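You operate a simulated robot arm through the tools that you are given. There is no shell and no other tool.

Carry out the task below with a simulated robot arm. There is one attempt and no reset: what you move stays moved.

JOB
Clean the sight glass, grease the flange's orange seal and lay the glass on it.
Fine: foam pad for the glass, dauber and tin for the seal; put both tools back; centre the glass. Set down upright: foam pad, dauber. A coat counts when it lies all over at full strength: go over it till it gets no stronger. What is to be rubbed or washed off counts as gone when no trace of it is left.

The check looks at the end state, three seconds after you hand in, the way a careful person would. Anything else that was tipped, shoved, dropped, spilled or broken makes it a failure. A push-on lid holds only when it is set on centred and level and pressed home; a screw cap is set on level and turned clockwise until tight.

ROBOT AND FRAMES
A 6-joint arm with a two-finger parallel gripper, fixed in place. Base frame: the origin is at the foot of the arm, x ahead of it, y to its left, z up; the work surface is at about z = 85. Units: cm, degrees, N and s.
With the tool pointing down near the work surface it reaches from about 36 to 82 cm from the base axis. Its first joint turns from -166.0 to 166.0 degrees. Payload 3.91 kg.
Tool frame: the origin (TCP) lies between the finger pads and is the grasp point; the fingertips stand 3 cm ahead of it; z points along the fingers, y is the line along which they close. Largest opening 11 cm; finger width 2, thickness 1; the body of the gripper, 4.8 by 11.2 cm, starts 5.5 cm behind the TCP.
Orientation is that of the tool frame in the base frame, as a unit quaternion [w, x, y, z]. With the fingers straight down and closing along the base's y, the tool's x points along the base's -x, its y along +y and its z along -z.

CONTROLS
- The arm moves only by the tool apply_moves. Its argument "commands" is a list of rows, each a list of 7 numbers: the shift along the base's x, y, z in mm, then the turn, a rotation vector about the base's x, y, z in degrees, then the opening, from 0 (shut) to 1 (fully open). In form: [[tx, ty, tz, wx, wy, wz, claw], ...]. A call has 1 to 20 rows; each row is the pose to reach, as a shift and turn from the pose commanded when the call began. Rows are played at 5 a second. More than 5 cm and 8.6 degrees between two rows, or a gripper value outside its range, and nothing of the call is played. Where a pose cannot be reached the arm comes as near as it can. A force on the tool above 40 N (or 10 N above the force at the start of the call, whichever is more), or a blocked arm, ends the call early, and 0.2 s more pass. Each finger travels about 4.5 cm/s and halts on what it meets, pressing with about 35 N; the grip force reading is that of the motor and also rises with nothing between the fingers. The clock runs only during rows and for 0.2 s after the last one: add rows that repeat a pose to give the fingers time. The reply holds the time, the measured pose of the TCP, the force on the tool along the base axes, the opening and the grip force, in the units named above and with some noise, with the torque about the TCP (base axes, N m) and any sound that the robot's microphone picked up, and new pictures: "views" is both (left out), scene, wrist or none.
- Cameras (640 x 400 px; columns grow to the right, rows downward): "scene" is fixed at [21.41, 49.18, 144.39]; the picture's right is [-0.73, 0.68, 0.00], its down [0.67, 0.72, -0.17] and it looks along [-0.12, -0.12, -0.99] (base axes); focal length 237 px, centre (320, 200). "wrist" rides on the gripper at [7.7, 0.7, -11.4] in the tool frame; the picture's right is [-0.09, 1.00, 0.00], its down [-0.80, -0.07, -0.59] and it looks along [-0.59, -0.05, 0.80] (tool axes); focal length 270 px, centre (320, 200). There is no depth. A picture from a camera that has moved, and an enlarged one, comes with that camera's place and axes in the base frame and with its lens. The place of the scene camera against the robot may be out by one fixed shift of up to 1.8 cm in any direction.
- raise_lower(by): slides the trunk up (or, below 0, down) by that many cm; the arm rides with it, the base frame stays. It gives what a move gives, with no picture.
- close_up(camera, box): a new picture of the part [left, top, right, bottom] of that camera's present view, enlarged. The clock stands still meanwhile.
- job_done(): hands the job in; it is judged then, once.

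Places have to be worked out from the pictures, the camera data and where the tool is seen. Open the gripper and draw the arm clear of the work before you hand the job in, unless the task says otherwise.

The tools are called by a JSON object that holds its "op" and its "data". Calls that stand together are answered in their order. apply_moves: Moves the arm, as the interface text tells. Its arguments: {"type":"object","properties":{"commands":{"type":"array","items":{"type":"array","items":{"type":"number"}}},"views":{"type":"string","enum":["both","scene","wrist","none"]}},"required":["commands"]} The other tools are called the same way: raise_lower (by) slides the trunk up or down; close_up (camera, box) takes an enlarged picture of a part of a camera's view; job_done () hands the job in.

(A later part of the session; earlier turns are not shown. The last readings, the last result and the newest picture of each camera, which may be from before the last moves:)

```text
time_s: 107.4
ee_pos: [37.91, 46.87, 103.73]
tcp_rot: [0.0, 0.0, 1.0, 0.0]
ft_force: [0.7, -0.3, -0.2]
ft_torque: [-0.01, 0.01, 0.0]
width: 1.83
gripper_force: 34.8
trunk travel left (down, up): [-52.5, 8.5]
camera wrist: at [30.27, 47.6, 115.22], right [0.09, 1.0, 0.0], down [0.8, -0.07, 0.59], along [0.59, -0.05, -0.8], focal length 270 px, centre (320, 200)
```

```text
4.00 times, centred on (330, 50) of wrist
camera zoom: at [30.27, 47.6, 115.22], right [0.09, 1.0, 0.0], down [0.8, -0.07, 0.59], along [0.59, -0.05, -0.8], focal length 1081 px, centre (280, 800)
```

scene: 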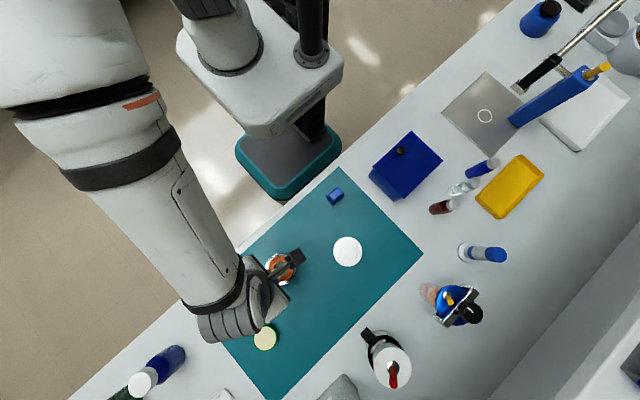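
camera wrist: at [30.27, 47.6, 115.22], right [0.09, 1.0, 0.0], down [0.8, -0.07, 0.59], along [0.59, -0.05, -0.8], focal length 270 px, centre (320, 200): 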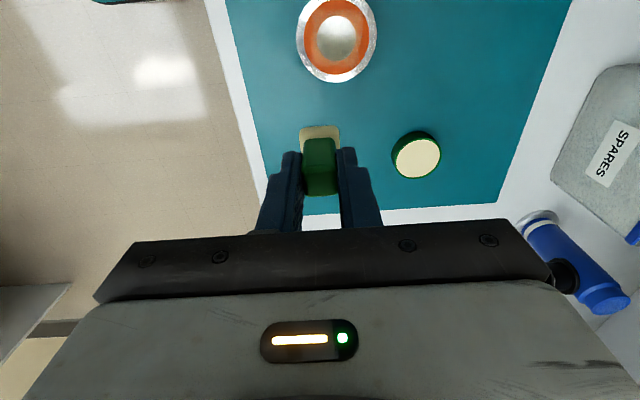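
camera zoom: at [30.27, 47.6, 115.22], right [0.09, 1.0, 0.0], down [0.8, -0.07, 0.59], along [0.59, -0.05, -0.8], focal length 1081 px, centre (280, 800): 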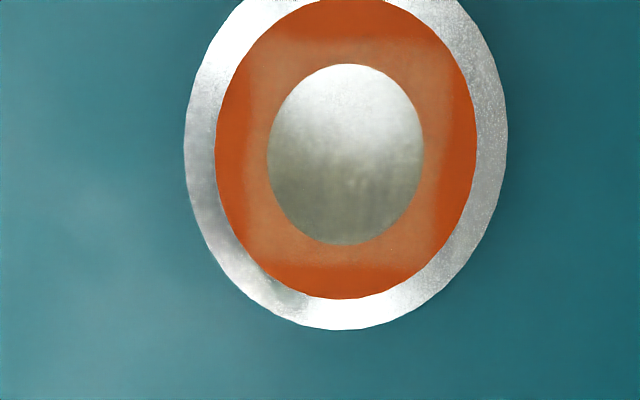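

The coat is visibly stronger than before, so it is still building. I'll re-dip and do another full round.

{"op": "apply_moves", "data": {"commands": [[27, 35, 0, 0, 0, 0, 0.08], [54, 70, 0, 0, 0, 0, 0.08], [82, 107, 0, 0, 0, 0, 0.08], [82, 107, -40, 0, 0, 0, 0.08], [82, 107, -80, 0, 0, 0, 0.08], [82, 107, -104, 0, 0, 0, 0.08], [82, 107, -110.5, 0, 0, 0, 0.08], [82, 107, -111, 0, 0, 0, 0.08], [82, 107, -111, 0, 0, 0, 0.08], [82, 107, -100, 0, 0, 0, 0.08], [82, 107, -60, 0, 0, 0, 0.08], [82, 107, -15, 0, 0, 0, 0.08], [54, 85, 0, 0, 0, 0, 0.08], [20, 60, 0, 0, 0, 0, 0.08], [-10, 30, 0, 0, 0, 0, 0.08], [-50, 5, -10, 0, 0, 0, 0.08], [-66, 5, -50, 0, 0, 0, 0.08], [-66, 5, -90, 0, 0, 0, 0.08], [-66, 5, -110, 0, 0, 0, 0.08], [-66, 5, -114, 0, 0, 0, 0.08]], "views": "wrist"}}

{"op": "close_up", "data": {"camera": "wrist", "box": [220, 60, 400, 200]}}

```text
time_s: 111.6
ee_pos: [31.35, 47.37, 92.48]
tcp_rot: [0.0, 0.0, 1.0, 0.0]
ft_force: [0.5, -0.2, -0.4]
ft_torque: [-0.05, 0.01, -0.01]
width: 1.84
gripper_force: 35.2
trunk travel left (down, up): [-52.5, 8.5]
camera wrist: at [23.7, 48.13, 103.9], right [0.09, 1.0, 0.0], down [0.8, -0.07, 0.59], along [0.59, -0.05, -0.8], focal length 270 px, centre (320, 200)
```

wrist: 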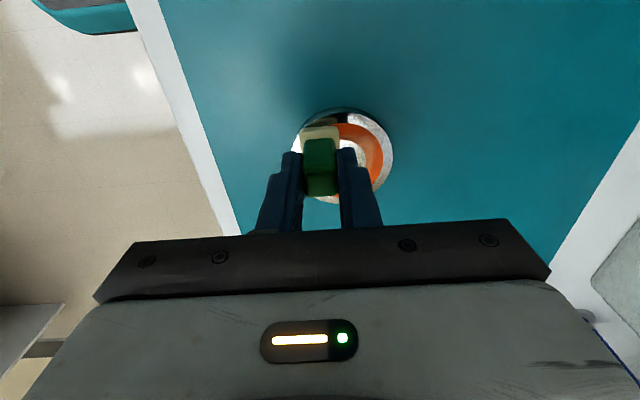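

```text
2.86 times, centred on (310, 130) of wrist
camera zoom: at [23.7, 48.13, 103.9], right [0.09, 1.0, 0.0], down [0.8, -0.07, 0.59], along [0.59, -0.05, -0.8], focal length 772 px, centre (349, 400)
```

zoom: 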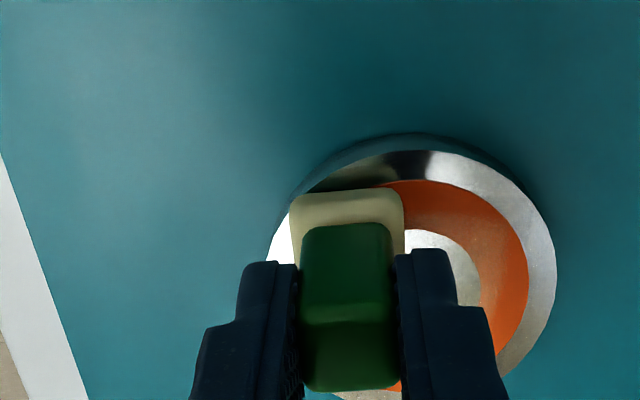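

Foot is at the (−x, −y) corner of the patch, just above touch. I'll run one light loop around the square patch.

{"op": "apply_moves", "data": {"commands": [[0, 0, -1.1, 0, 0, 0, 0.08], [0, 8, -1.1, 0, 0, 0, 0.08], [0, 16, -1.1, 0, 0, 0, 0.08], [0, 24, -1.1, 0, 0, 0, 0.08], [0, 31, -1.1, 0, 0, 0, 0.08], [8, 31, -1.1, 0, 0, 0, 0.08]], "views": "wrist"}}

{"op": "close_up", "data": {"camera": "wrist", "box": [220, 60, 400, 200]}}

```text
time_s: 113.0
ee_pos: [32.11, 50.51, 92.31]
tcp_rot: [0.0, 0.0, 1.0, 0.0]
ft_force: [0.4, -0.8, 0.3]
ft_torque: [-0.02, -0.02, 0.01]
width: 1.85
gripper_force: 35.0
trunk travel left (down, up): [-52.5, 8.5]
camera wrist: at [24.44, 51.26, 103.83], right [0.09, 1.0, 0.0], down [0.8, -0.07, 0.59], along [0.59, -0.05, -0.8], focal length 270 px, centre (320, 200)
```

wrist: 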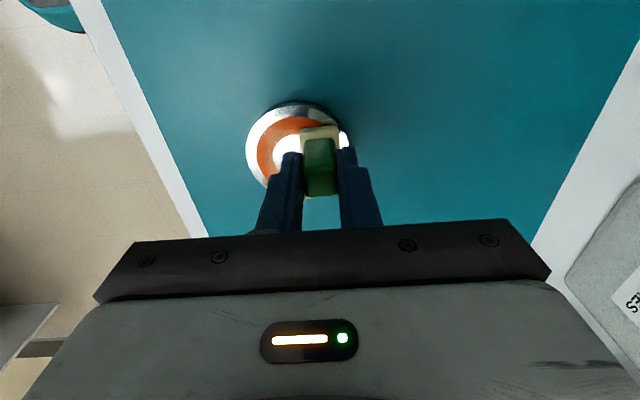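

```text
2.86 times, centred on (310, 130) of wrist
camera zoom: at [24.44, 51.26, 103.83], right [0.09, 1.0, 0.0], down [0.8, -0.07, 0.59], along [0.59, -0.05, -0.8], focal length 772 px, centre (349, 400)
```

zoom: 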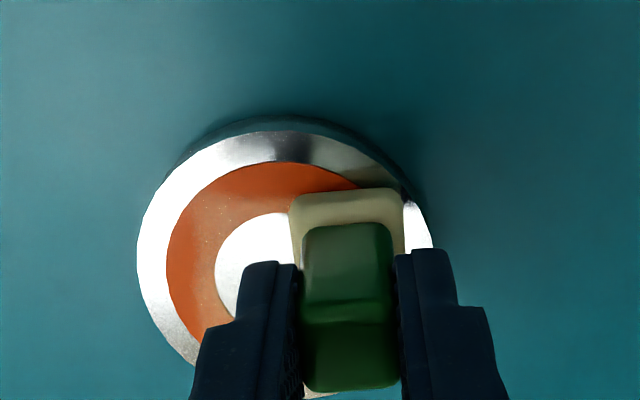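

Contact is barely there (0.3 N). I'll go 0.35 mm lower and continue the loop.

{"op": "apply_moves", "data": {"commands": [[0, 0, -0.35, 0, 0, 0, 0.08], [8, 0, -0.35, 0, 0, 0, 0.08], [16, 0, -0.35, 0, 0, 0, 0.08], [26, 0, -0.35, 0, 0, 0, 0.08], [16, 0, -0.35, 0, 0, 0, 0.08], [8, 0, -0.35, 0, 0, 0, 0.08], [0, 0, -0.35, 0, 0, 0, 0.08], [-8, 0, -0.35, 0, 0, 0, 0.08]], "views": "wrist"}}

{"op": "close_up", "data": {"camera": "wrist", "box": [220, 60, 400, 200]}}

```text
time_s: 114.8
ee_pos: [31.29, 50.41, 92.34]
tcp_rot: [0.0, 0.0, 1.0, -0.001]
ft_force: [0.9, 0.1, 2.1]
ft_torque: [-0.01, 0.0, 0.02]
width: 1.84
gripper_force: 35.0
trunk travel left (down, up): [-52.5, 8.5]
camera wrist: at [23.62, 51.25, 103.82], right [0.09, 1.0, 0.0], down [0.8, -0.07, 0.59], along [0.59, -0.05, -0.8], focal length 270 px, centre (320, 200)
```

wrist: 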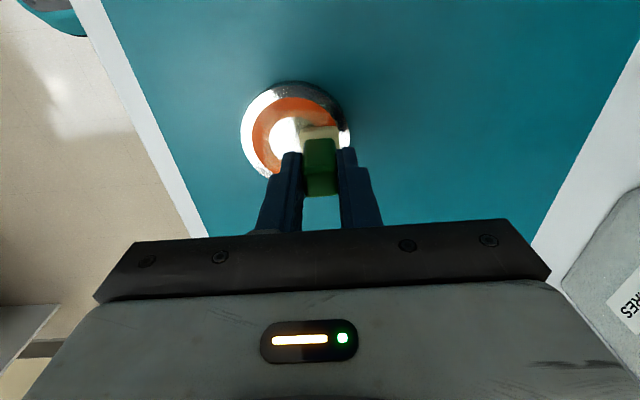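

```text
2.86 times, centred on (310, 130) of wrist
camera zoom: at [23.62, 51.25, 103.82], right [0.09, 1.0, 0.0], down [0.8, -0.07, 0.59], along [0.59, -0.05, -0.8], focal length 772 px, centre (349, 400)
```

zoom: 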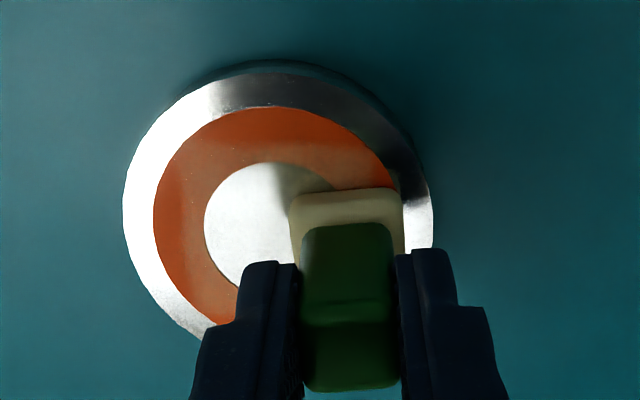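

The flange slid about 2 cm in −x at the higher pressure, so I'll use only feather-light contact (+0.25 mm) and move round the patch, checking halfway.

{"op": "apply_moves", "data": {"commands": [[0, 0, 0.25, 0, 0, 0, 0.08], [7, 0, 0.25, 0, 0, 0, 0.08], [14, 0, 0.25, 0, 0, 0, 0.08], [14, -8, 0.25, 0, 0, 0, 0.08], [14, -16, 0.25, 0, 0, 0, 0.08], [14, -24, 0.25, 0, 0, 0, 0.08], [14, -31, 0.25, 0, 0, 0, 0.08]], "views": "wrist"}}

{"op": "close_up", "data": {"camera": "wrist", "box": [220, 40, 400, 180]}}

```text
time_s: 116.4
ee_pos: [32.57, 47.44, 92.13]
tcp_rot: [-0.001, 0.0, 1.0, 0.001]
ft_force: [0.4, 1.4, 6.6]
ft_torque: [0.08, -0.02, -0.01]
width: 1.83
gripper_force: 35.6
trunk travel left (down, up): [-52.5, 8.5]
camera wrist: at [25.03, 48.18, 103.8], right [0.09, 1.0, 0.0], down [0.8, -0.07, 0.59], along [0.59, -0.05, -0.8], focal length 270 px, centre (320, 200)
```

wrist: 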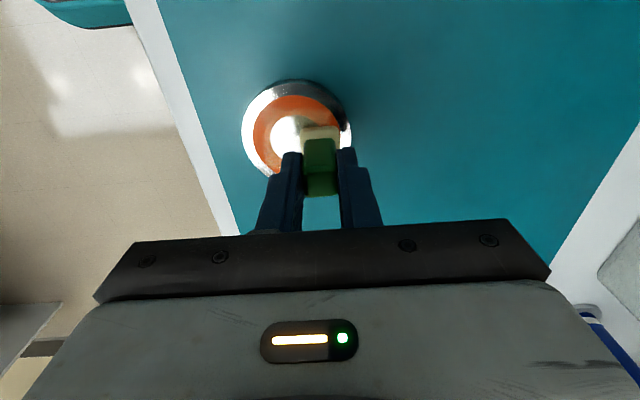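

```text
2.86 times, centred on (310, 110) of wrist
camera zoom: at [25.03, 48.18, 103.8], right [0.09, 1.0, 0.0], down [0.8, -0.07, 0.59], along [0.59, -0.05, -0.8], focal length 772 px, centre (349, 457)
```

zoom: 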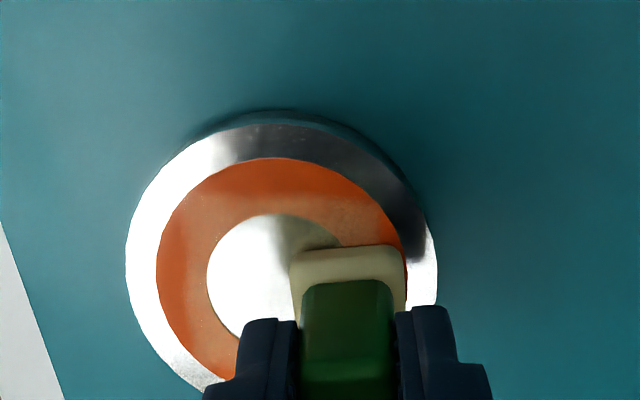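

The flange sticks to the foot and follows even at ~6 N, so dragging just carries it along. I'll switch to straight dabs; lift and locate the flange again.

{"op": "apply_moves", "data": {"commands": [[0, 0, 5, 0, 0, 0, 0.08], [0, 0, 45, 0, 0, 0, 0.08], [25, 0, 80, 0, 0, 0, 0.08], [50, 0, 115, 0, 0, 0, 0.08], [50, 0, 115, 0, 0, 0, 0.08]], "views": "both"}}

{"op": "close_up", "data": {"camera": "wrist", "box": [230, 0, 350, 100]}}

```text
time_s: 117.6
ee_pos: [37.66, 47.29, 103.67]
tcp_rot: [0.001, 0.0, 1.0, 0.0]
ft_force: [1.1, 0.3, -0.7]
ft_torque: [0.01, -0.03, -0.02]
width: 1.83
gripper_force: 34.9
trunk travel left (down, up): [-52.5, 8.5]
camera wrist: at [29.97, 48.05, 115.12], right [0.09, 1.0, 0.0], down [0.8, -0.07, 0.59], along [0.59, -0.05, -0.8], focal length 270 px, centre (320, 200)
```

scene: 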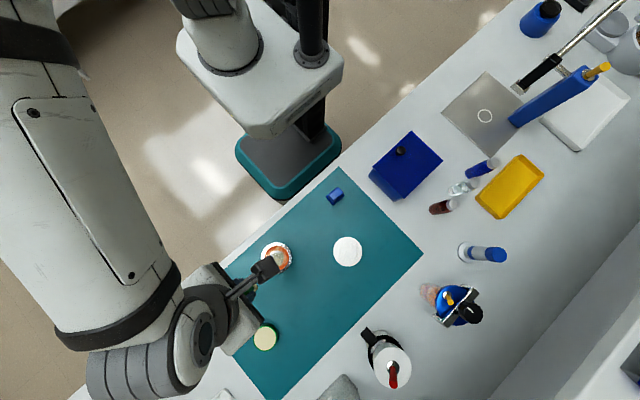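
wrist: 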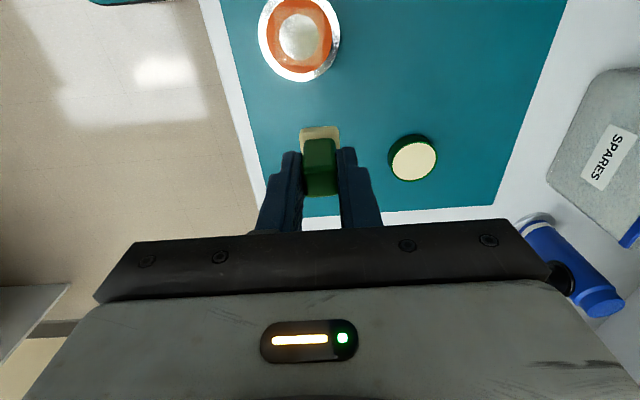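

```text
4.00 times, centred on (290, 50) of wrist
camera zoom: at [29.97, 48.05, 115.12], right [0.09, 1.0, 0.0], down [0.8, -0.07, 0.59], along [0.59, -0.05, -0.8], focal length 1081 px, centre (440, 800)
```

zoom: 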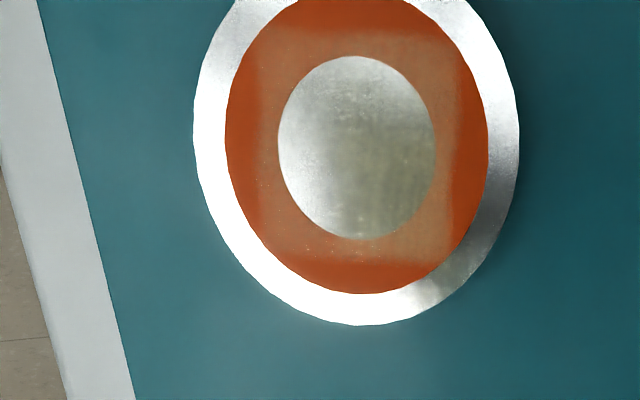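

The coat is strongest where the foot dwelt (+y) and weaker on the −y and −x sides, so dwelling in contact builds it. I'll dip again, then press-and-hold on each weaker side.

{"op": "apply_moves", "data": {"commands": [[27, 34, 0, 0, 0, 0, 0.08], [54, 68, 0, 0, 0, 0, 0.08], [84, 102, 0, 0, 0, 0, 0.08], [84, 102, -40, 0, 0, 0, 0.08], [84, 102, -80, 0, 0, 0, 0.08], [84, 102, -104, 0, 0, 0, 0.08], [84, 102, -110.5, 0, 0, 0, 0.08], [84, 102, -111, 0, 0, 0, 0.08], [84, 102, -111, 0, 0, 0, 0.08], [84, 102, -100, 0, 0, 0, 0.08], [84, 102, -60, 0, 0, 0, 0.08], [84, 102, -15, 0, 0, 0, 0.08], [50, 70, 0, 0, 0, 0, 0.08], [16, 36, 0, 0, 0, 0, 0.08], [-18, 4, 0, 0, 0, 0, 0.08], [-53, -28, -10, 0, 0, 0, 0.08], [-53, -30, -50, 0, 0, 0, 0.08], [-53, -30, -90, 0, 0, 0, 0.08], [-53, -30, -110, 0, 0, 0, 0.08], [-53, -30, -114, 0, 0, 0, 0.08]], "views": "wrist"}}

{"op": "close_up", "data": {"camera": "wrist", "box": [220, 60, 400, 200]}}

```text
time_s: 121.8
ee_pos: [32.31, 44.57, 92.32]
tcp_rot: [0.001, 0.0, 1.0, 0.0]
ft_force: [-0.4, 0.2, -0.5]
ft_torque: [0.01, 0.0, -0.01]
width: 1.81
gripper_force: 34.6
trunk travel left (down, up): [-52.5, 8.5]
camera wrist: at [24.8, 45.24, 103.84], right [0.09, 1.0, 0.0], down [0.8, -0.07, 0.59], along [0.59, -0.05, -0.8], focal length 270 px, centre (320, 200)
```

wrist: 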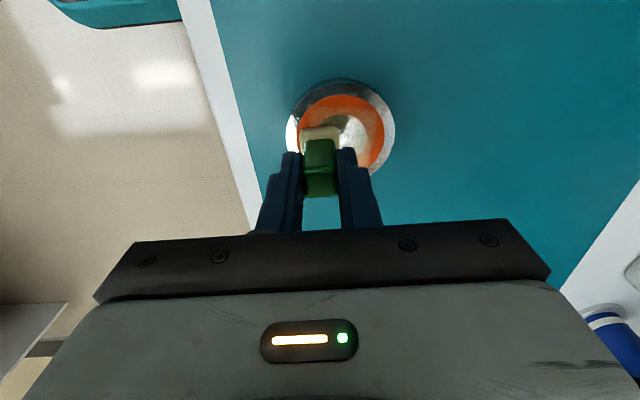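

```text
2.86 times, centred on (310, 130) of wrist
camera zoom: at [24.8, 45.24, 103.84], right [0.09, 1.0, 0.0], down [0.8, -0.07, 0.59], along [0.59, -0.05, -0.8], focal length 772 px, centre (349, 400)
```

zoom: 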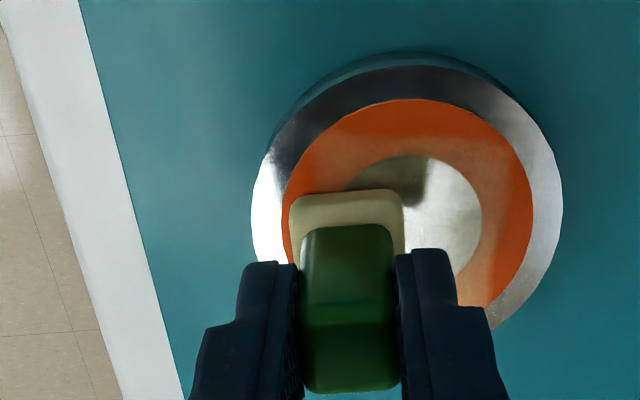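

Well placed on the −y side. Pressing down and holding for about 1.5 s with the force checked.

{"op": "apply_moves", "data": {"commands": [[0, 0, -1, 0, 0, 0, 0.08], [0, 0, -1.4, 0, 0, 0, 0.08], [0, 0, -1.4, 0, 0, 0, 0.08], [0, 0, -1.4, 0, 0, 0, 0.08], [0, 0, -1.4, 0, 0, 0, 0.08], [0, 0, -1.4, 0, 0, 0, 0.08], [0, 0, -1.4, 0, 0, 0, 0.08], [0, 0, -1.4, 0, 0, 0, 0.08]], "views": "none"}}

{"op": "apply_moves", "data": {"commands": [[0, 0, 5, 0, 0, 0, 0.08], [0, 0, 45, 0, 0, 0, 0.08], [25, 0, 80, 0, 0, 0, 0.08], [50, 0, 115, 0, 0, 0, 0.08], [50, 0, 115, 0, 0, 0, 0.08]], "views": "wrist"}}

{"op": "close_up", "data": {"camera": "wrist", "box": [270, 0, 390, 100]}}

```text
time_s: 123.6
ee_pos: [32.41, 44.39, 92.26]
tcp_rot: [0.0, 0.0, 1.0, 0.0]
ft_force: [1.5, 0.1, 8.5]
ft_torque: [0.02, -0.03, 0.02]
width: 1.84
gripper_force: 34.4
trunk travel left (down, up): [-52.5, 8.5]
```

```text
time_s: 124.8
ee_pos: [37.52, 44.44, 103.83]
tcp_rot: [0.0, 0.0, 1.0, -0.001]
ft_force: [0.2, -0.1, 0.8]
ft_torque: [0.0, -0.02, 0.02]
width: 1.82
gripper_force: 34.8
trunk travel left (down, up): [-52.5, 8.5]
camera wrist: at [29.78, 45.18, 115.4], right [0.09, 1.0, 0.0], down [0.8, -0.07, 0.59], along [0.59, -0.05, -0.8], focal length 270 px, centre (320, 200)
```

wrist: 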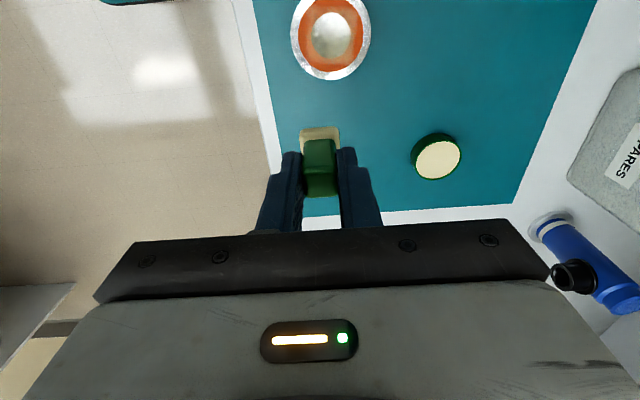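

```text
4.00 times, centred on (330, 50) of wrist
camera zoom: at [29.78, 45.18, 115.4], right [0.09, 1.0, 0.0], down [0.8, -0.07, 0.59], along [0.59, -0.05, -0.8], focal length 1081 px, centre (280, 800)
```

zoom: 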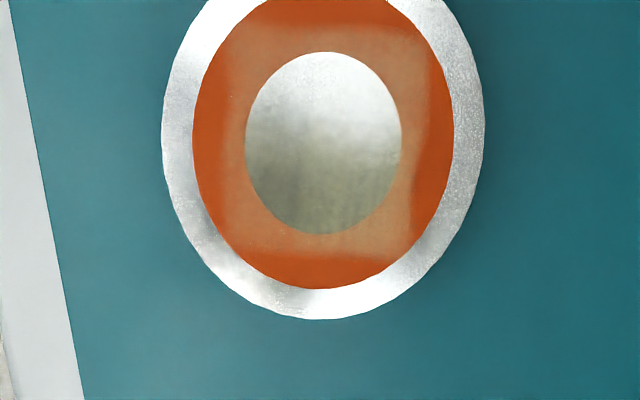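

{"op": "close_up", "data": {"camera": "wrist", "box": [312, 0, 352, 25]}}

{"op": "close_up", "data": {"camera": "wrist", "box": [315, 50, 355, 75]}}

{"op": "close_up", "data": {"camera": "wrist", "box": [314, 20, 364, 52]}}

```text
16.00 times, centred on (332, 12) of wrist
camera zoom: at [29.78, 45.18, 115.4], right [0.09, 1.0, 0.0], down [0.8, -0.07, 0.59], along [0.59, -0.05, -0.8], focal length 4325 px, centre (128, 3200)
```

zoom: 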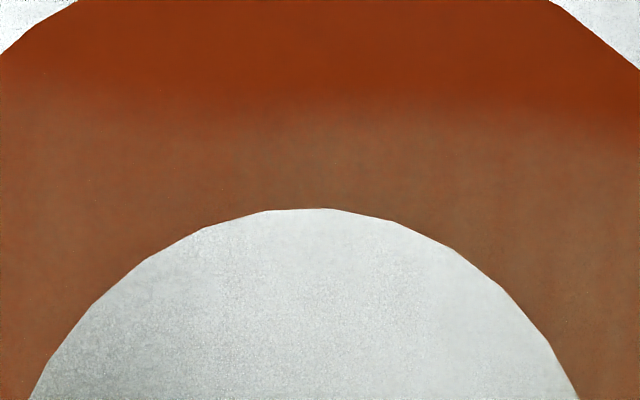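

```text
16.00 times, centred on (335, 62) of wrist
camera zoom: at [29.78, 45.18, 115.4], right [0.09, 1.0, 0.0], down [0.8, -0.07, 0.59], along [0.59, -0.05, -0.8], focal length 4325 px, centre (80, 2400)
```

zoom: 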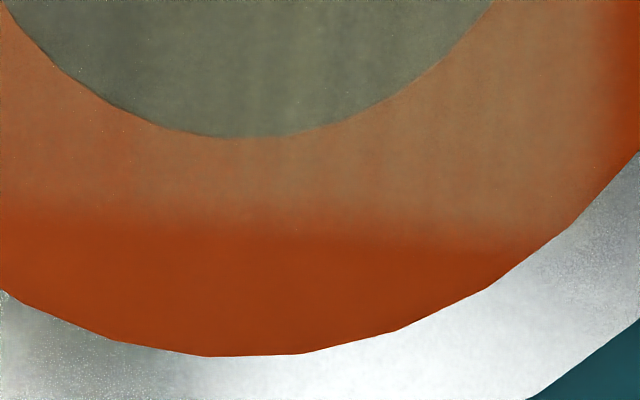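

```text
12.50 times, centred on (339, 36) of wrist
camera zoom: at [29.78, 45.18, 115.4], right [0.09, 1.0, 0.0], down [0.8, -0.07, 0.59], along [0.59, -0.05, -0.8], focal length 3379 px, centre (82, 2250)
```

zoom: 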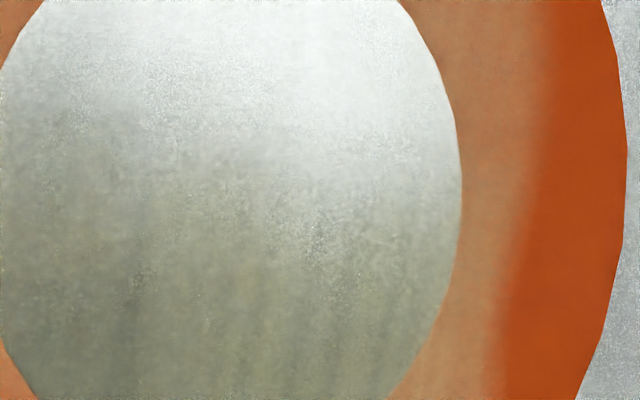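

Dwelling alone adds little; relative rubbing is what builds it. Twisting the foot in place should rub without carrying the flange, so I'll do that on the −y side.

{"op": "apply_moves", "data": {"commands": [[-25, 0, -40, 0, 0, 0, 0.08], [-50, 0, -80, 0, 0, 0, 0.08], [-50, 0, -108, 0, 0, 0, 0.08], [-50, 0, -114, 0, 0, 0, 0.08], [-50, 0, -114.8, 0, 0, 0, 0.08], [-50, 0, -114.8, 0, 0, 8, 0.08], [-50, 0, -114.8, 0, 0, 16, 0.08], [-50, 0, -114.8, 0, 0, 8, 0.08], [-50, 0, -114.8, 0, 0, 0, 0.08], [-50, 0, -114.8, 0, 0, -8, 0.08], [-50, 0, -114.8, 0, 0, -16, 0.08], [-50, 0, -114.8, 0, 0, -8, 0.08], [-50, 0, -114.8, 0, 0, 0, 0.08], [-50, 0, -114.8, 0, 0, 8, 0.08], [-50, 0, -114.8, 0, 0, 16, 0.08], [-50, 0, -114.8, 0, 0, 8, 0.08], [-50, 0, -114.8, 0, 0, 0, 0.08]], "views": "wrist"}}

{"op": "close_up", "data": {"camera": "wrist", "box": [220, 60, 400, 200]}}

```text
time_s: 128.4
ee_pos: [32.56, 44.4, 92.29]
tcp_rot: [0.0, 0.0, 1.0, 0.0]
ft_force: [-0.2, 0.0, 3.0]
ft_torque: [0.0, 0.04, 0.04]
width: 1.82
gripper_force: 35.2
trunk travel left (down, up): [-52.5, 8.5]
camera wrist: at [24.79, 45.18, 103.79], right [0.09, 1.0, 0.0], down [0.8, -0.07, 0.59], along [0.59, -0.05, -0.8], focal length 270 px, centre (320, 200)
```

wrist: 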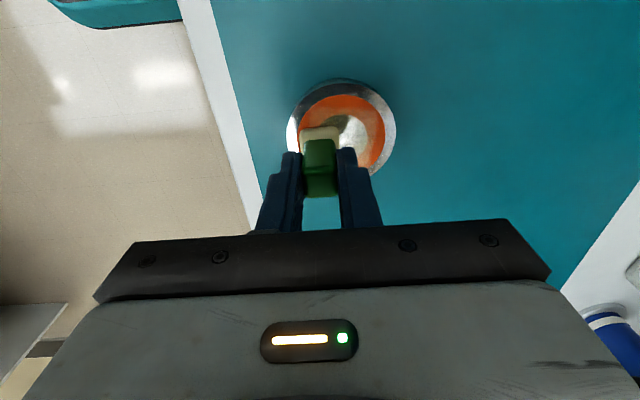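

```text
2.86 times, centred on (310, 130) of wrist
camera zoom: at [24.79, 45.18, 103.79], right [0.09, 1.0, 0.0], down [0.8, -0.07, 0.59], along [0.59, -0.05, -0.8], focal length 772 px, centre (349, 400)
```

zoom: 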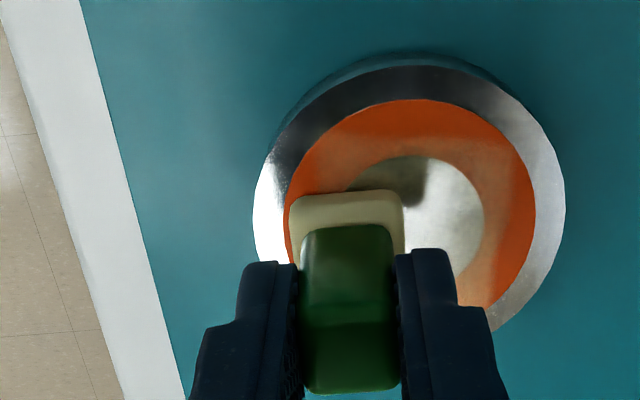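

Twisting works: the flange didn't move at ~3 N. I'll do the same at the (−x,−y) corner and the −x side.

{"op": "apply_moves", "data": {"commands": [[0, 0, 6, 0, 0, 0, 0.08], [-15, 2.5, 4, 0, 0, 0, 0.08], [-15, 2.5, 0, 0, 0, 0, 0.08], [-15, 2.5, 0, 0, 0, 8, 0.08], [-15, 2.5, 0, 0, 0, 16, 0.08], [-15, 2.5, 0, 0, 0, 8, 0.08], [-15, 2.5, 0, 0, 0, 0, 0.08], [-15, 2.5, 0, 0, 0, -8, 0.08], [-15, 2.5, 0, 0, 0, -16, 0.08], [-15, 2.5, 0, 0, 0, -8, 0.08], [-15, 2.5, 0, 0, 0, 0, 0.08], [-15, 2.5, 0, 0, 0, 8, 0.08], [-15, 2.5, 0, 0, 0, 16, 0.08], [-15, 2.5, 0, 0, 0, 8, 0.08], [-15, 2.5, 0, 0, 0, 0, 0.08]], "views": "none"}}

{"op": "apply_moves", "data": {"commands": [[0, 0, 6, 0, 0, 0, 0.08], [-1, 13, 4, 0, 0, 0, 0.08], [-1, 13, 0, 0, 0, 0, 0.08], [-1, 13, 0, 0, 0, 8, 0.08], [-1, 13, 0, 0, 0, 16, 0.08], [-1, 13, 0, 0, 0, 8, 0.08], [-1, 13, 0, 0, 0, 0, 0.08], [-1, 13, 0, 0, 0, -8, 0.08], [-1, 13, 0, 0, 0, -16, 0.08], [-1, 13, 0, 0, 0, -8, 0.08], [-1, 13, 0, 0, 0, 0, 0.08], [-1, 13, 0, 0, 0, 8, 0.08], [-1, 13, 0, 0, 0, 16, 0.08], [-1, 13, 0, 0, 0, 8, 0.08], [-1, 13, 0, 0, 0, 0, 0.08]], "views": "wrist"}}

{"op": "close_up", "data": {"camera": "wrist", "box": [220, 60, 400, 200]}}

```text
time_s: 131.6
ee_pos: [31.11, 44.71, 92.31]
tcp_rot: [0.0, 0.001, 1.0, 0.0]
ft_force: [-0.2, 0.5, 4.9]
ft_torque: [0.09, 0.04, 0.03]
width: 1.86
gripper_force: 35.3
trunk travel left (down, up): [-52.5, 8.5]
```

```text
time_s: 134.8
ee_pos: [30.77, 45.93, 92.28]
tcp_rot: [0.001, 0.002, 1.0, 0.0]
ft_force: [0.1, 0.2, -0.4]
ft_torque: [0.0, -0.01, 0.0]
width: 1.85
gripper_force: 35.4
trunk travel left (down, up): [-52.5, 8.5]
camera wrist: at [23.19, 46.77, 103.79], right [0.09, 1.0, 0.0], down [0.8, -0.07, 0.59], along [0.59, -0.05, -0.8], focal length 270 px, centre (320, 200)
```

wrist: 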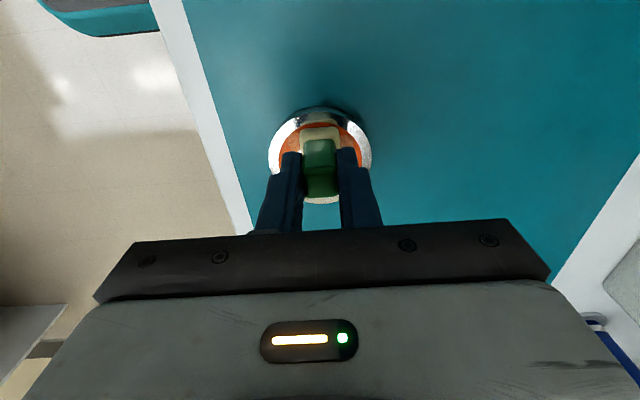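

```text
2.86 times, centred on (310, 130) of wrist
camera zoom: at [23.19, 46.77, 103.79], right [0.09, 1.0, 0.0], down [0.8, -0.07, 0.59], along [0.59, -0.05, -0.8], focal length 772 px, centre (349, 400)
```

zoom: 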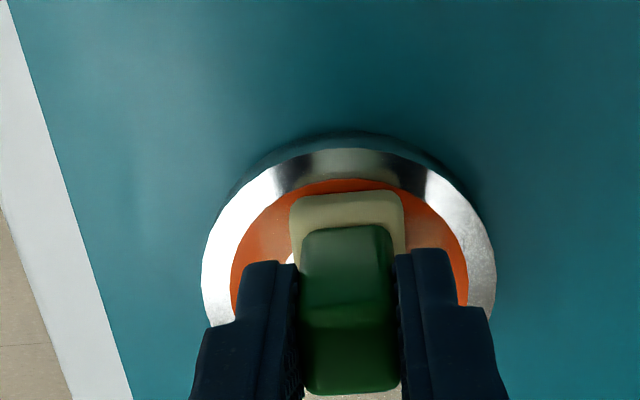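

No contact at this last spot, so I'll repeat the −x twist 0.7 mm lower.

{"op": "apply_moves", "data": {"commands": [[0, 0, -0.7, 0, 0, 0, 0.08], [0, 0, -0.7, 0, 0, 8, 0.08], [0, 0, -0.7, 0, 0, 16, 0.08], [0, 0, -0.7, 0, 0, 8, 0.08], [0, 0, -0.7, 0, 0, 0, 0.08], [0, 0, -0.7, 0, 0, -8, 0.08], [0, 0, -0.7, 0, 0, -16, 0.08], [0, 0, -0.7, 0, 0, -8, 0.08], [0, 0, -0.7, 0, 0, 0, 0.08], [0, 0, -0.7, 0, 0, 8, 0.08], [0, 0, -0.7, 0, 0, 16, 0.08], [0, 0, -0.7, 0, 0, 8, 0.08], [0, 0, -0.7, 0, 0, 0, 0.08]], "views": "none"}}

{"op": "apply_moves", "data": {"commands": [[0, 0, 5, 0, 0, 0, 0.08], [0, 0, 45, 0, 0, 0, 0.08], [40, 0, 70, 0, 0, 0, 0.08], [65, 0, 105, 0, 0, 0, 0.08], [65, 0, 115, 0, 0, 0, 0.08], [65, 0, 115, 0, 0, 0, 0.08]], "views": "wrist"}}

{"op": "close_up", "data": {"camera": "wrist", "box": [250, 0, 370, 100]}}

```text
time_s: 137.6
ee_pos: [30.89, 45.97, 92.28]
tcp_rot: [0.0, 0.001, 1.0, 0.0]
ft_force: [0.8, 0.6, 9.9]
ft_torque: [0.01, -0.04, 0.0]
width: 1.82
gripper_force: 35.0
trunk travel left (down, up): [-52.5, 8.5]
```

```text
time_s: 139.0
ee_pos: [37.3, 45.81, 103.77]
tcp_rot: [0.0, 0.0, 1.0, 0.0]
ft_force: [-1.0, -0.7, -0.5]
ft_torque: [-0.01, 0.03, -0.03]
width: 1.8
gripper_force: 34.6
trunk travel left (down, up): [-52.5, 8.5]
camera wrist: at [29.62, 46.65, 115.31], right [0.09, 1.0, 0.0], down [0.8, -0.07, 0.59], along [0.59, -0.05, -0.8], focal length 270 px, centre (320, 200)
```

wrist: 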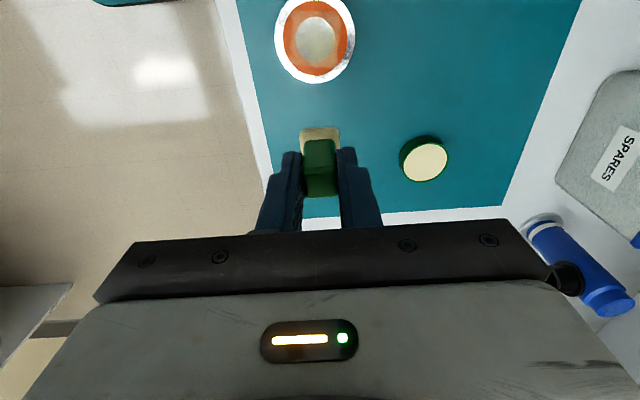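

```text
4.00 times, centred on (310, 50) of wrist
camera zoom: at [29.62, 46.65, 115.31], right [0.09, 1.0, 0.0], down [0.8, -0.07, 0.59], along [0.59, -0.05, -0.8], focal length 1081 px, centre (360, 800)
```

zoom: 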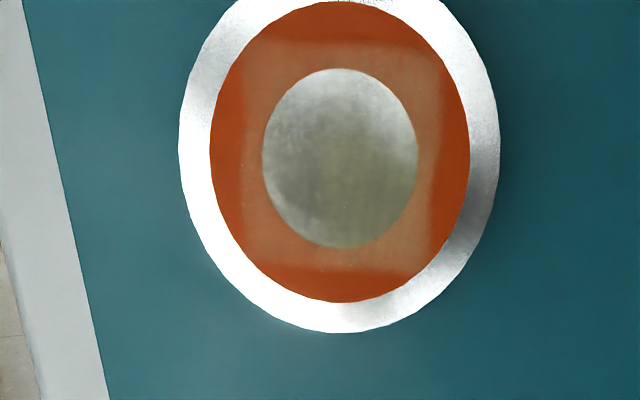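

The coat is now much more even. I'll dip again and do a full round of twisting dabs around the whole patch.

{"op": "apply_moves", "data": {"commands": [[29, 38, 0, 0, 0, 0, 0.08], [58, 77, 0, 0, 0, 0, 0.08], [88, 116, 0, 0, 0, 0, 0.08], [88, 116, -40, 0, 0, 0, 0.08], [88, 116, -80, 0, 0, 0, 0.08], [88, 116, -104, 0, 0, 0, 0.08], [88, 116, -110, 0, 0, 0, 0.08], [88, 116, -110.2, 0, 0, 0, 0.08], [88, 116, -110.2, 0, 0, 0, 0.08], [88, 116, -100, 0, 0, 0, 0.08], [88, 116, -60, 0, 0, 0, 0.08], [88, 116, -15, 0, 0, 0, 0.08], [58, 77, 0, 0, 0, 0, 0.08], [29, 38, 0, 0, 0, 0, 0.08], [-5, 5, -10, 0, 0, 0, 0.08], [-32, 0, -40, 0, 0, 0, 0.08], [-32, 0, -85, 0, 0, 0, 0.08], [-32, 0, -110, 0, 0, 0, 0.08], [-32, 0, -113, 0, 0, 0, 0.08]], "views": "none"}}

{"op": "apply_moves", "data": {"commands": [[0, 0, -1.6, 0, 0, 0, 0.08], [0, 0, -1.6, 0, 0, 8, 0.08], [0, 0, -1.6, 0, 0, 16, 0.08], [0, 0, -1.6, 0, 0, 8, 0.08], [0, 0, -1.6, 0, 0, 0, 0.08], [0, 0, -1.6, 0, 0, -8, 0.08], [0, 0, -1.6, 0, 0, -16, 0.08], [0, 0, -1.6, 0, 0, -8, 0.08], [0, 0, -1.6, 0, 0, 0, 0.08], [0, 0, -1.6, 0, 0, 8, 0.08], [0, 0, -1.6, 0, 0, 16, 0.08], [0, 0, -1.6, 0, 0, 8, 0.08], [0, 0, -1.6, 0, 0, 0, 0.08]], "views": "wrist"}}

```text
refused: row 13 steps farther than a row can; nothing moved
```

```text
time_s: 141.8
ee_pos: [37.36, 46.0, 103.58]
tcp_rot: [0.0, 0.001, 1.0, 0.001]
ft_force: [-1.0, 0.0, 0.4]
ft_torque: [-0.04, 0.01, 0.02]
width: 1.81
gripper_force: 35.1
trunk travel left (down, up): [-52.5, 8.5]
camera wrist: at [29.68, 46.77, 115.06], right [0.09, 1.0, 0.0], down [0.8, -0.07, 0.59], along [0.59, -0.05, -0.8], focal length 270 px, centre (320, 200)
```

wrist: 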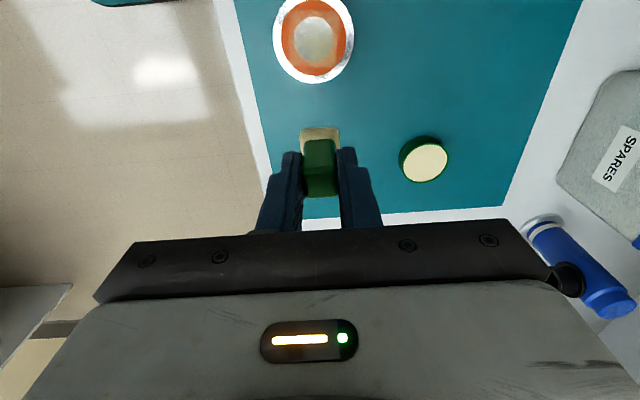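

The dip was refused (one long step), and the twists ran harmlessly in air. Resending the dip with finer steps, accounting for the 1.6 mm offset.

{"op": "apply_moves", "data": {"commands": [[29, 38, 0, 0, 0, 0, 0.08], [58, 77, 0, 0, 0, 0, 0.08], [88, 116, 0, 0, 0, 0, 0.08], [88, 116, -40, 0, 0, 0, 0.08], [88, 116, -80, 0, 0, 0, 0.08], [88, 116, -102, 0, 0, 0, 0.08], [88, 116, -108.4, 0, 0, 0, 0.08], [88, 116, -108.6, 0, 0, 0, 0.08], [88, 116, -108.6, 0, 0, 0, 0.08], [88, 116, -98, 0, 0, 0, 0.08], [88, 116, -58, 0, 0, 0, 0.08], [88, 116, -15, 0, 0, 0, 0.08], [66, 88, 0, 0, 0, 0, 0.08], [40, 55, 0, 0, 0, 0, 0.08], [12, 20, 0, 0, 0, 0, 0.08], [-20, 0, -20, 0, 0, 0, 0.08], [-32, 0, -60, 0, 0, 0, 0.08], [-32, 0, -98, 0, 0, 0, 0.08], [-32, 0, -111.5, 0, 0, 0, 0.08], [-32, 0, -112, 0, 0, 0, 0.08]], "views": "wrist"}}

```text
time_s: 146.0
ee_pos: [34.12, 45.97, 92.34]
tcp_rot: [0.0, 0.0, 1.0, 0.0]
ft_force: [0.8, 0.3, 0.9]
ft_torque: [-0.05, -0.01, -0.01]
width: 1.81
gripper_force: 35.1
trunk travel left (down, up): [-52.5, 8.5]
camera wrist: at [26.43, 46.74, 103.78], right [0.09, 1.0, 0.0], down [0.8, -0.07, 0.59], along [0.59, -0.05, -0.8], focal length 270 px, centre (320, 200)
```

wrist: 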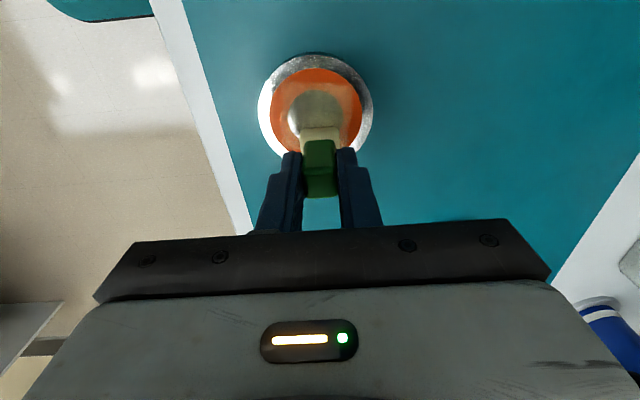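

Over the +x side, just touching (0.9 N). Twisting here and then at the (+x,+y) corner.

{"op": "apply_moves", "data": {"commands": [[0, 0, -1.1, 0, 0, 0, 0.08], [0, 0, -1.1, 0, 0, 8, 0.08], [0, 0, -1.1, 0, 0, 16, 0.08], [0, 0, -1.1, 0, 0, 8, 0.08], [0, 0, -1.1, 0, 0, 0, 0.08], [0, 0, -1.1, 0, 0, -8, 0.08], [0, 0, -1.1, 0, 0, -16, 0.08], [0, 0, -1.1, 0, 0, -8, 0.08], [0, 0, -1.1, 0, 0, 0, 0.08], [0, 0, 6, 0, 0, 0, 0.08], [-1, 14, 5, 0, 0, 0, 0.08], [-1, 14, -1.1, 0, 0, 0, 0.08], [-1, 14, -1.1, 0, 0, 8, 0.08], [-1, 14, -1.1, 0, 0, 16, 0.08], [-1, 14, -1.1, 0, 0, 8, 0.08], [-1, 14, -1.1, 0, 0, 0, 0.08], [-1, 14, -1.1, 0, 0, -8, 0.08], [-1, 14, -1.1, 0, 0, -16, 0.08], [-1, 14, -1.1, 0, 0, -8, 0.08], [-1, 14, -1.1, 0, 0, 0, 0.08]], "views": "wrist"}}

```text
time_s: 150.2
ee_pos: [34.17, 47.46, 92.25]
tcp_rot: [0.0, 0.0, 1.0, 0.0]
ft_force: [-1.1, -0.7, 2.5]
ft_torque: [0.0, 0.03, -0.01]
width: 1.81
gripper_force: 35.7
trunk travel left (down, up): [-52.5, 8.5]
camera wrist: at [26.39, 48.17, 103.76], right [0.09, 1.0, 0.0], down [0.8, -0.07, 0.59], along [0.59, -0.05, -0.8], focal length 270 px, centre (320, 200)
```

wrist: 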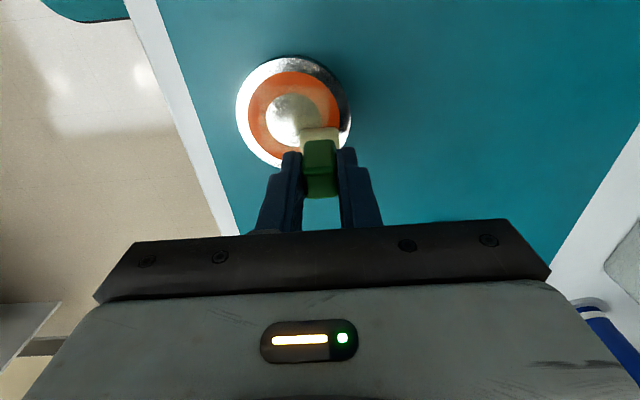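

Flange unmoved, 2.5 N. Next the +y side and the (−x,+y) corner.

{"op": "apply_moves", "data": {"commands": [[0, 0, 6, 0, 0, 0, 0.08], [-15, 2, 5, 0, 0, 0, 0.08], [-15, 2, -0.3, 0, 0, 0, 0.08], [-15, 2, -0.3, 0, 0, 8, 0.08], [-15, 2, -0.3, 0, 0, 16, 0.08], [-15, 2, -0.3, 0, 0, 8, 0.08], [-15, 2, -0.3, 0, 0, 0, 0.08], [-15, 2, -0.3, 0, 0, -8, 0.08], [-15, 2, -0.3, 0, 0, -16, 0.08], [-15, 2, -0.3, 0, 0, -8, 0.08], [-15, 2, 6, 0, 0, 0, 0.08], [-30, 0, 5, 0, 0, 0, 0.08], [-30, 0, -0.3, 0, 0, 0, 0.08], [-30, 0, -0.3, 0, 0, 8, 0.08], [-30, 0, -0.3, 0, 0, 16, 0.08], [-30, 0, -0.3, 0, 0, 8, 0.08], [-30, 0, -0.3, 0, 0, 0, 0.08], [-30, 0, -0.3, 0, 0, -8, 0.08], [-30, 0, -0.3, 0, 0, -16, 0.08], [-30, 0, -0.3, 0, 0, -8, 0.08]], "views": "wrist"}}

```text
time_s: 154.4
ee_pos: [31.0, 47.32, 92.27]
tcp_rot: [0.0, 0.071, 0.998, 0.0]
ft_force: [-0.7, 0.3, 7.1]
ft_torque: [0.04, 0.0, -0.06]
width: 1.82
gripper_force: 35.1
trunk travel left (down, up): [-52.5, 8.5]
camera wrist: at [23.51, 49.17, 103.74], right [0.23, 0.97, 0.0], down [0.78, -0.18, 0.59], along [0.58, -0.14, -0.8], focal length 270 px, centre (320, 200)
```

wrist: 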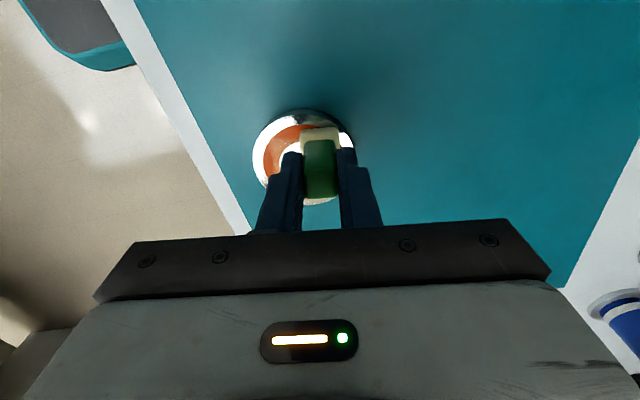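

7 N here, fine. Next the −x side and the (−x,−y) corner (yaw is currently −8°).

{"op": "apply_moves", "data": {"commands": [[0, 0, 6, 0, 0, 0, 0.08], [-1, -14, 5, 0, 0, 0, 0.08], [-1, -14, 0, 0, 0, 0, 0.08], [-1, -14, 0, 0, 0, 8, 0.08], [-1, -14, 0, 0, 0, 16, 0.08], [-1, -14, 0, 0, 0, 24, 0.08], [-1, -14, 0, 0, 0, 16, 0.08], [-1, -14, 0, 0, 0, 8, 0.08], [-1, -14, 0, 0, 0, 0, 0.08], [-1, -14, 0, 0, 0, -8, 0.08], [-1, -14, 6, 0, 0, 0, 0.08], [0, -28, 5, 0, 0, 0, 0.08], [0, -28, 0, 0, 0, 0, 0.08], [0, -28, 0, 0, 0, 8, 0.08], [0, -28, 0, 0, 0, 16, 0.08], [0, -28, 0, 0, 0, 24, 0.08], [0, -28, 0, 0, 0, 16, 0.08], [0, -28, 0, 0, 0, 8, 0.08], [0, -28, 0, 0, 0, 0, 0.08], [0, -28, 0, 0, 0, 8, 0.08]], "views": "wrist"}}

```text
time_s: 158.6
ee_pos: [31.0, 44.49, 92.18]
tcp_rot: [0.0, 0.0, 1.0, 0.0]
ft_force: [-0.8, 0.4, 14.5]
ft_torque: [0.05, 0.05, -0.03]
width: 1.85
gripper_force: 34.8
trunk travel left (down, up): [-52.5, 8.5]
camera wrist: at [23.28, 45.35, 103.72], right [0.09, 1.0, 0.0], down [0.8, -0.07, 0.59], along [0.59, -0.05, -0.8], focal length 270 px, centre (320, 200)
```

wrist: 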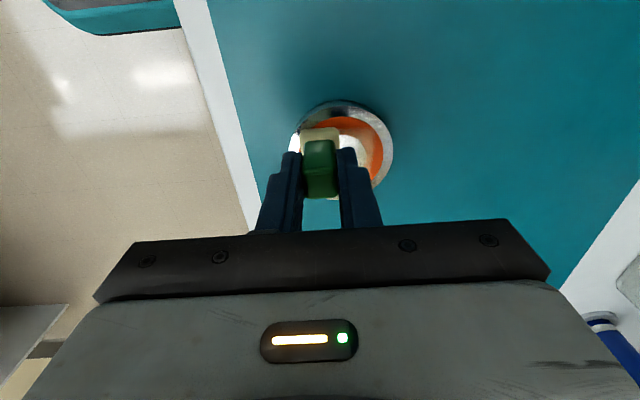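

Now the −y side and the (+x,−y) corner, slightly lighter.

{"op": "apply_moves", "data": {"commands": [[0, 0, 6, 0, 0, 0, 0.08], [15, -2, 5, 0, 0, 0, 0.08], [15, -2, 0.3, 0, 0, 0, 0.08], [15, -2, 0.3, 0, 0, 8, 0.08], [15, -2, 0.3, 0, 0, 16, 0.08], [15, -2, 0.3, 0, 0, 8, 0.08], [15, -2, 0.3, 0, 0, 0, 0.08], [15, -2, 0.3, 0, 0, -8, 0.08], [15, -2, 0.3, 0, 0, -16, 0.08], [15, -2, 0.3, 0, 0, -8, 0.08], [15, -2, 6, 0, 0, 0, 0.08], [30, 0, 5, 0, 0, 0, 0.08], [30, 0, 0.3, 0, 0, 0, 0.08], [30, 0, 0.3, 0, 0, 8, 0.08], [30, 0, 0.3, 0, 0, 16, 0.08], [30, 0, 0.3, 0, 0, 8, 0.08], [30, 0, 0.3, 0, 0, 0, 0.08], [30, 0, 0.3, 0, 0, -8, 0.08], [30, 0, 0.3, 0, 0, -16, 0.08], [30, 0, 0.3, 0, 0, -8, 0.08]], "views": "none"}}

{"op": "apply_moves", "data": {"commands": [[0, 0, 5, 0, 0, 4, 0.08], [0, 0, 45, 0, 0, 8, 0.08], [20, 10, 85, 0, 0, 8, 0.08], [35, 15, 115, 0, 0, 8, 0.08], [35, 15, 115, 0, 0, 8, 0.08]], "views": "wrist"}}

{"op": "close_up", "data": {"camera": "wrist", "box": [250, 0, 370, 100]}}

```text
time_s: 162.8
ee_pos: [34.07, 44.58, 92.2]
tcp_rot: [0.0, 0.071, 0.997, 0.0]
ft_force: [1.2, 0.0, 6.5]
ft_torque: [-0.02, -0.03, 0.02]
width: 1.82
gripper_force: 35.2
trunk travel left (down, up): [-52.5, 8.5]
```

```text
time_s: 164.0
ee_pos: [37.59, 46.14, 103.7]
tcp_rot: [0.001, 0.0, 1.0, 0.001]
ft_force: [-1.0, 0.0, -0.4]
ft_torque: [-0.01, 0.02, -0.01]
width: 1.84
gripper_force: 34.9
trunk travel left (down, up): [-52.5, 8.5]
camera wrist: at [29.89, 46.93, 115.21], right [0.09, 1.0, 0.0], down [0.8, -0.07, 0.59], along [0.59, -0.05, -0.8], focal length 270 px, centre (320, 200)
```

wrist: 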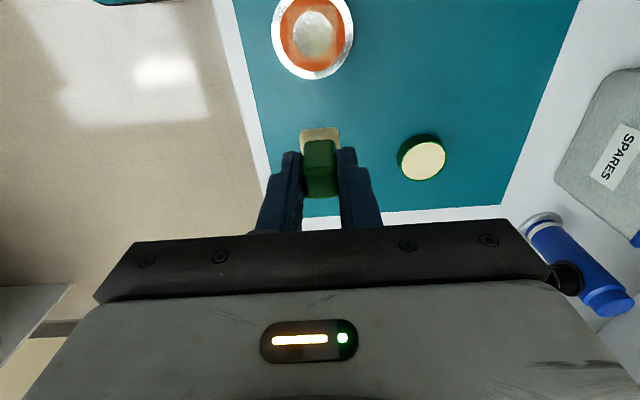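

```text
4.00 times, centred on (310, 50) of wrist
camera zoom: at [29.89, 46.93, 115.21], right [0.09, 1.0, 0.0], down [0.8, -0.07, 0.59], along [0.59, -0.05, -0.8], focal length 1081 px, centre (360, 800)
```

zoom: 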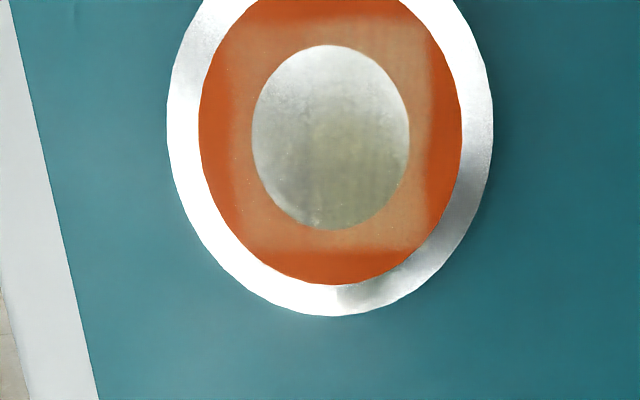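

{"op": "close_up", "data": {"camera": "wrist", "box": [290, 0, 340, 35]}}

{"op": "close_up", "data": {"camera": "wrist", "box": [290, 35, 340, 75]}}

```text
11.43 times, centred on (315, 18) of wrist
camera zoom: at [29.89, 46.93, 115.21], right [0.09, 1.0, 0.0], down [0.8, -0.07, 0.59], along [0.59, -0.05, -0.8], focal length 3089 px, centre (377, 2286)
```

zoom: 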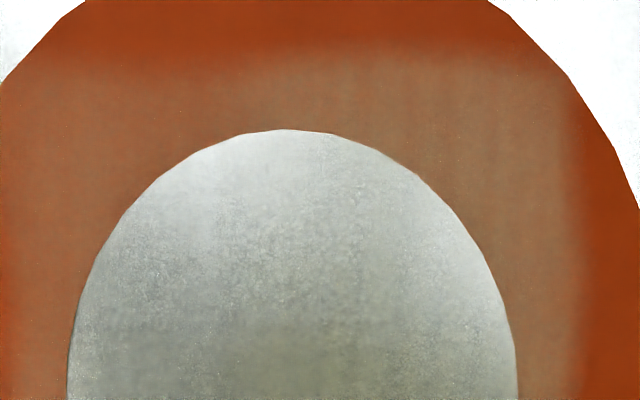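

```text
10.00 times, centred on (315, 55) of wrist
camera zoom: at [29.89, 46.93, 115.21], right [0.09, 1.0, 0.0], down [0.8, -0.07, 0.59], along [0.59, -0.05, -0.8], focal length 2703 px, centre (370, 1650)
```

zoom: 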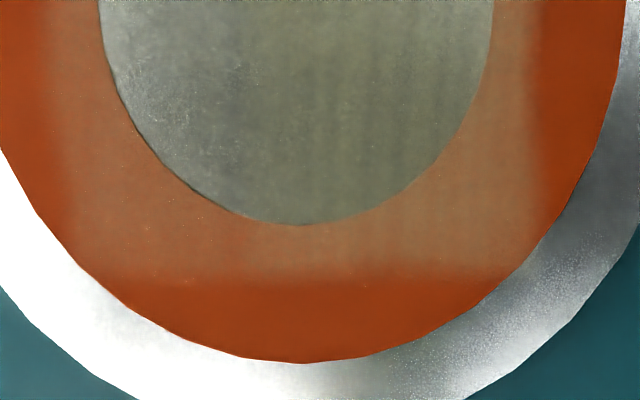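

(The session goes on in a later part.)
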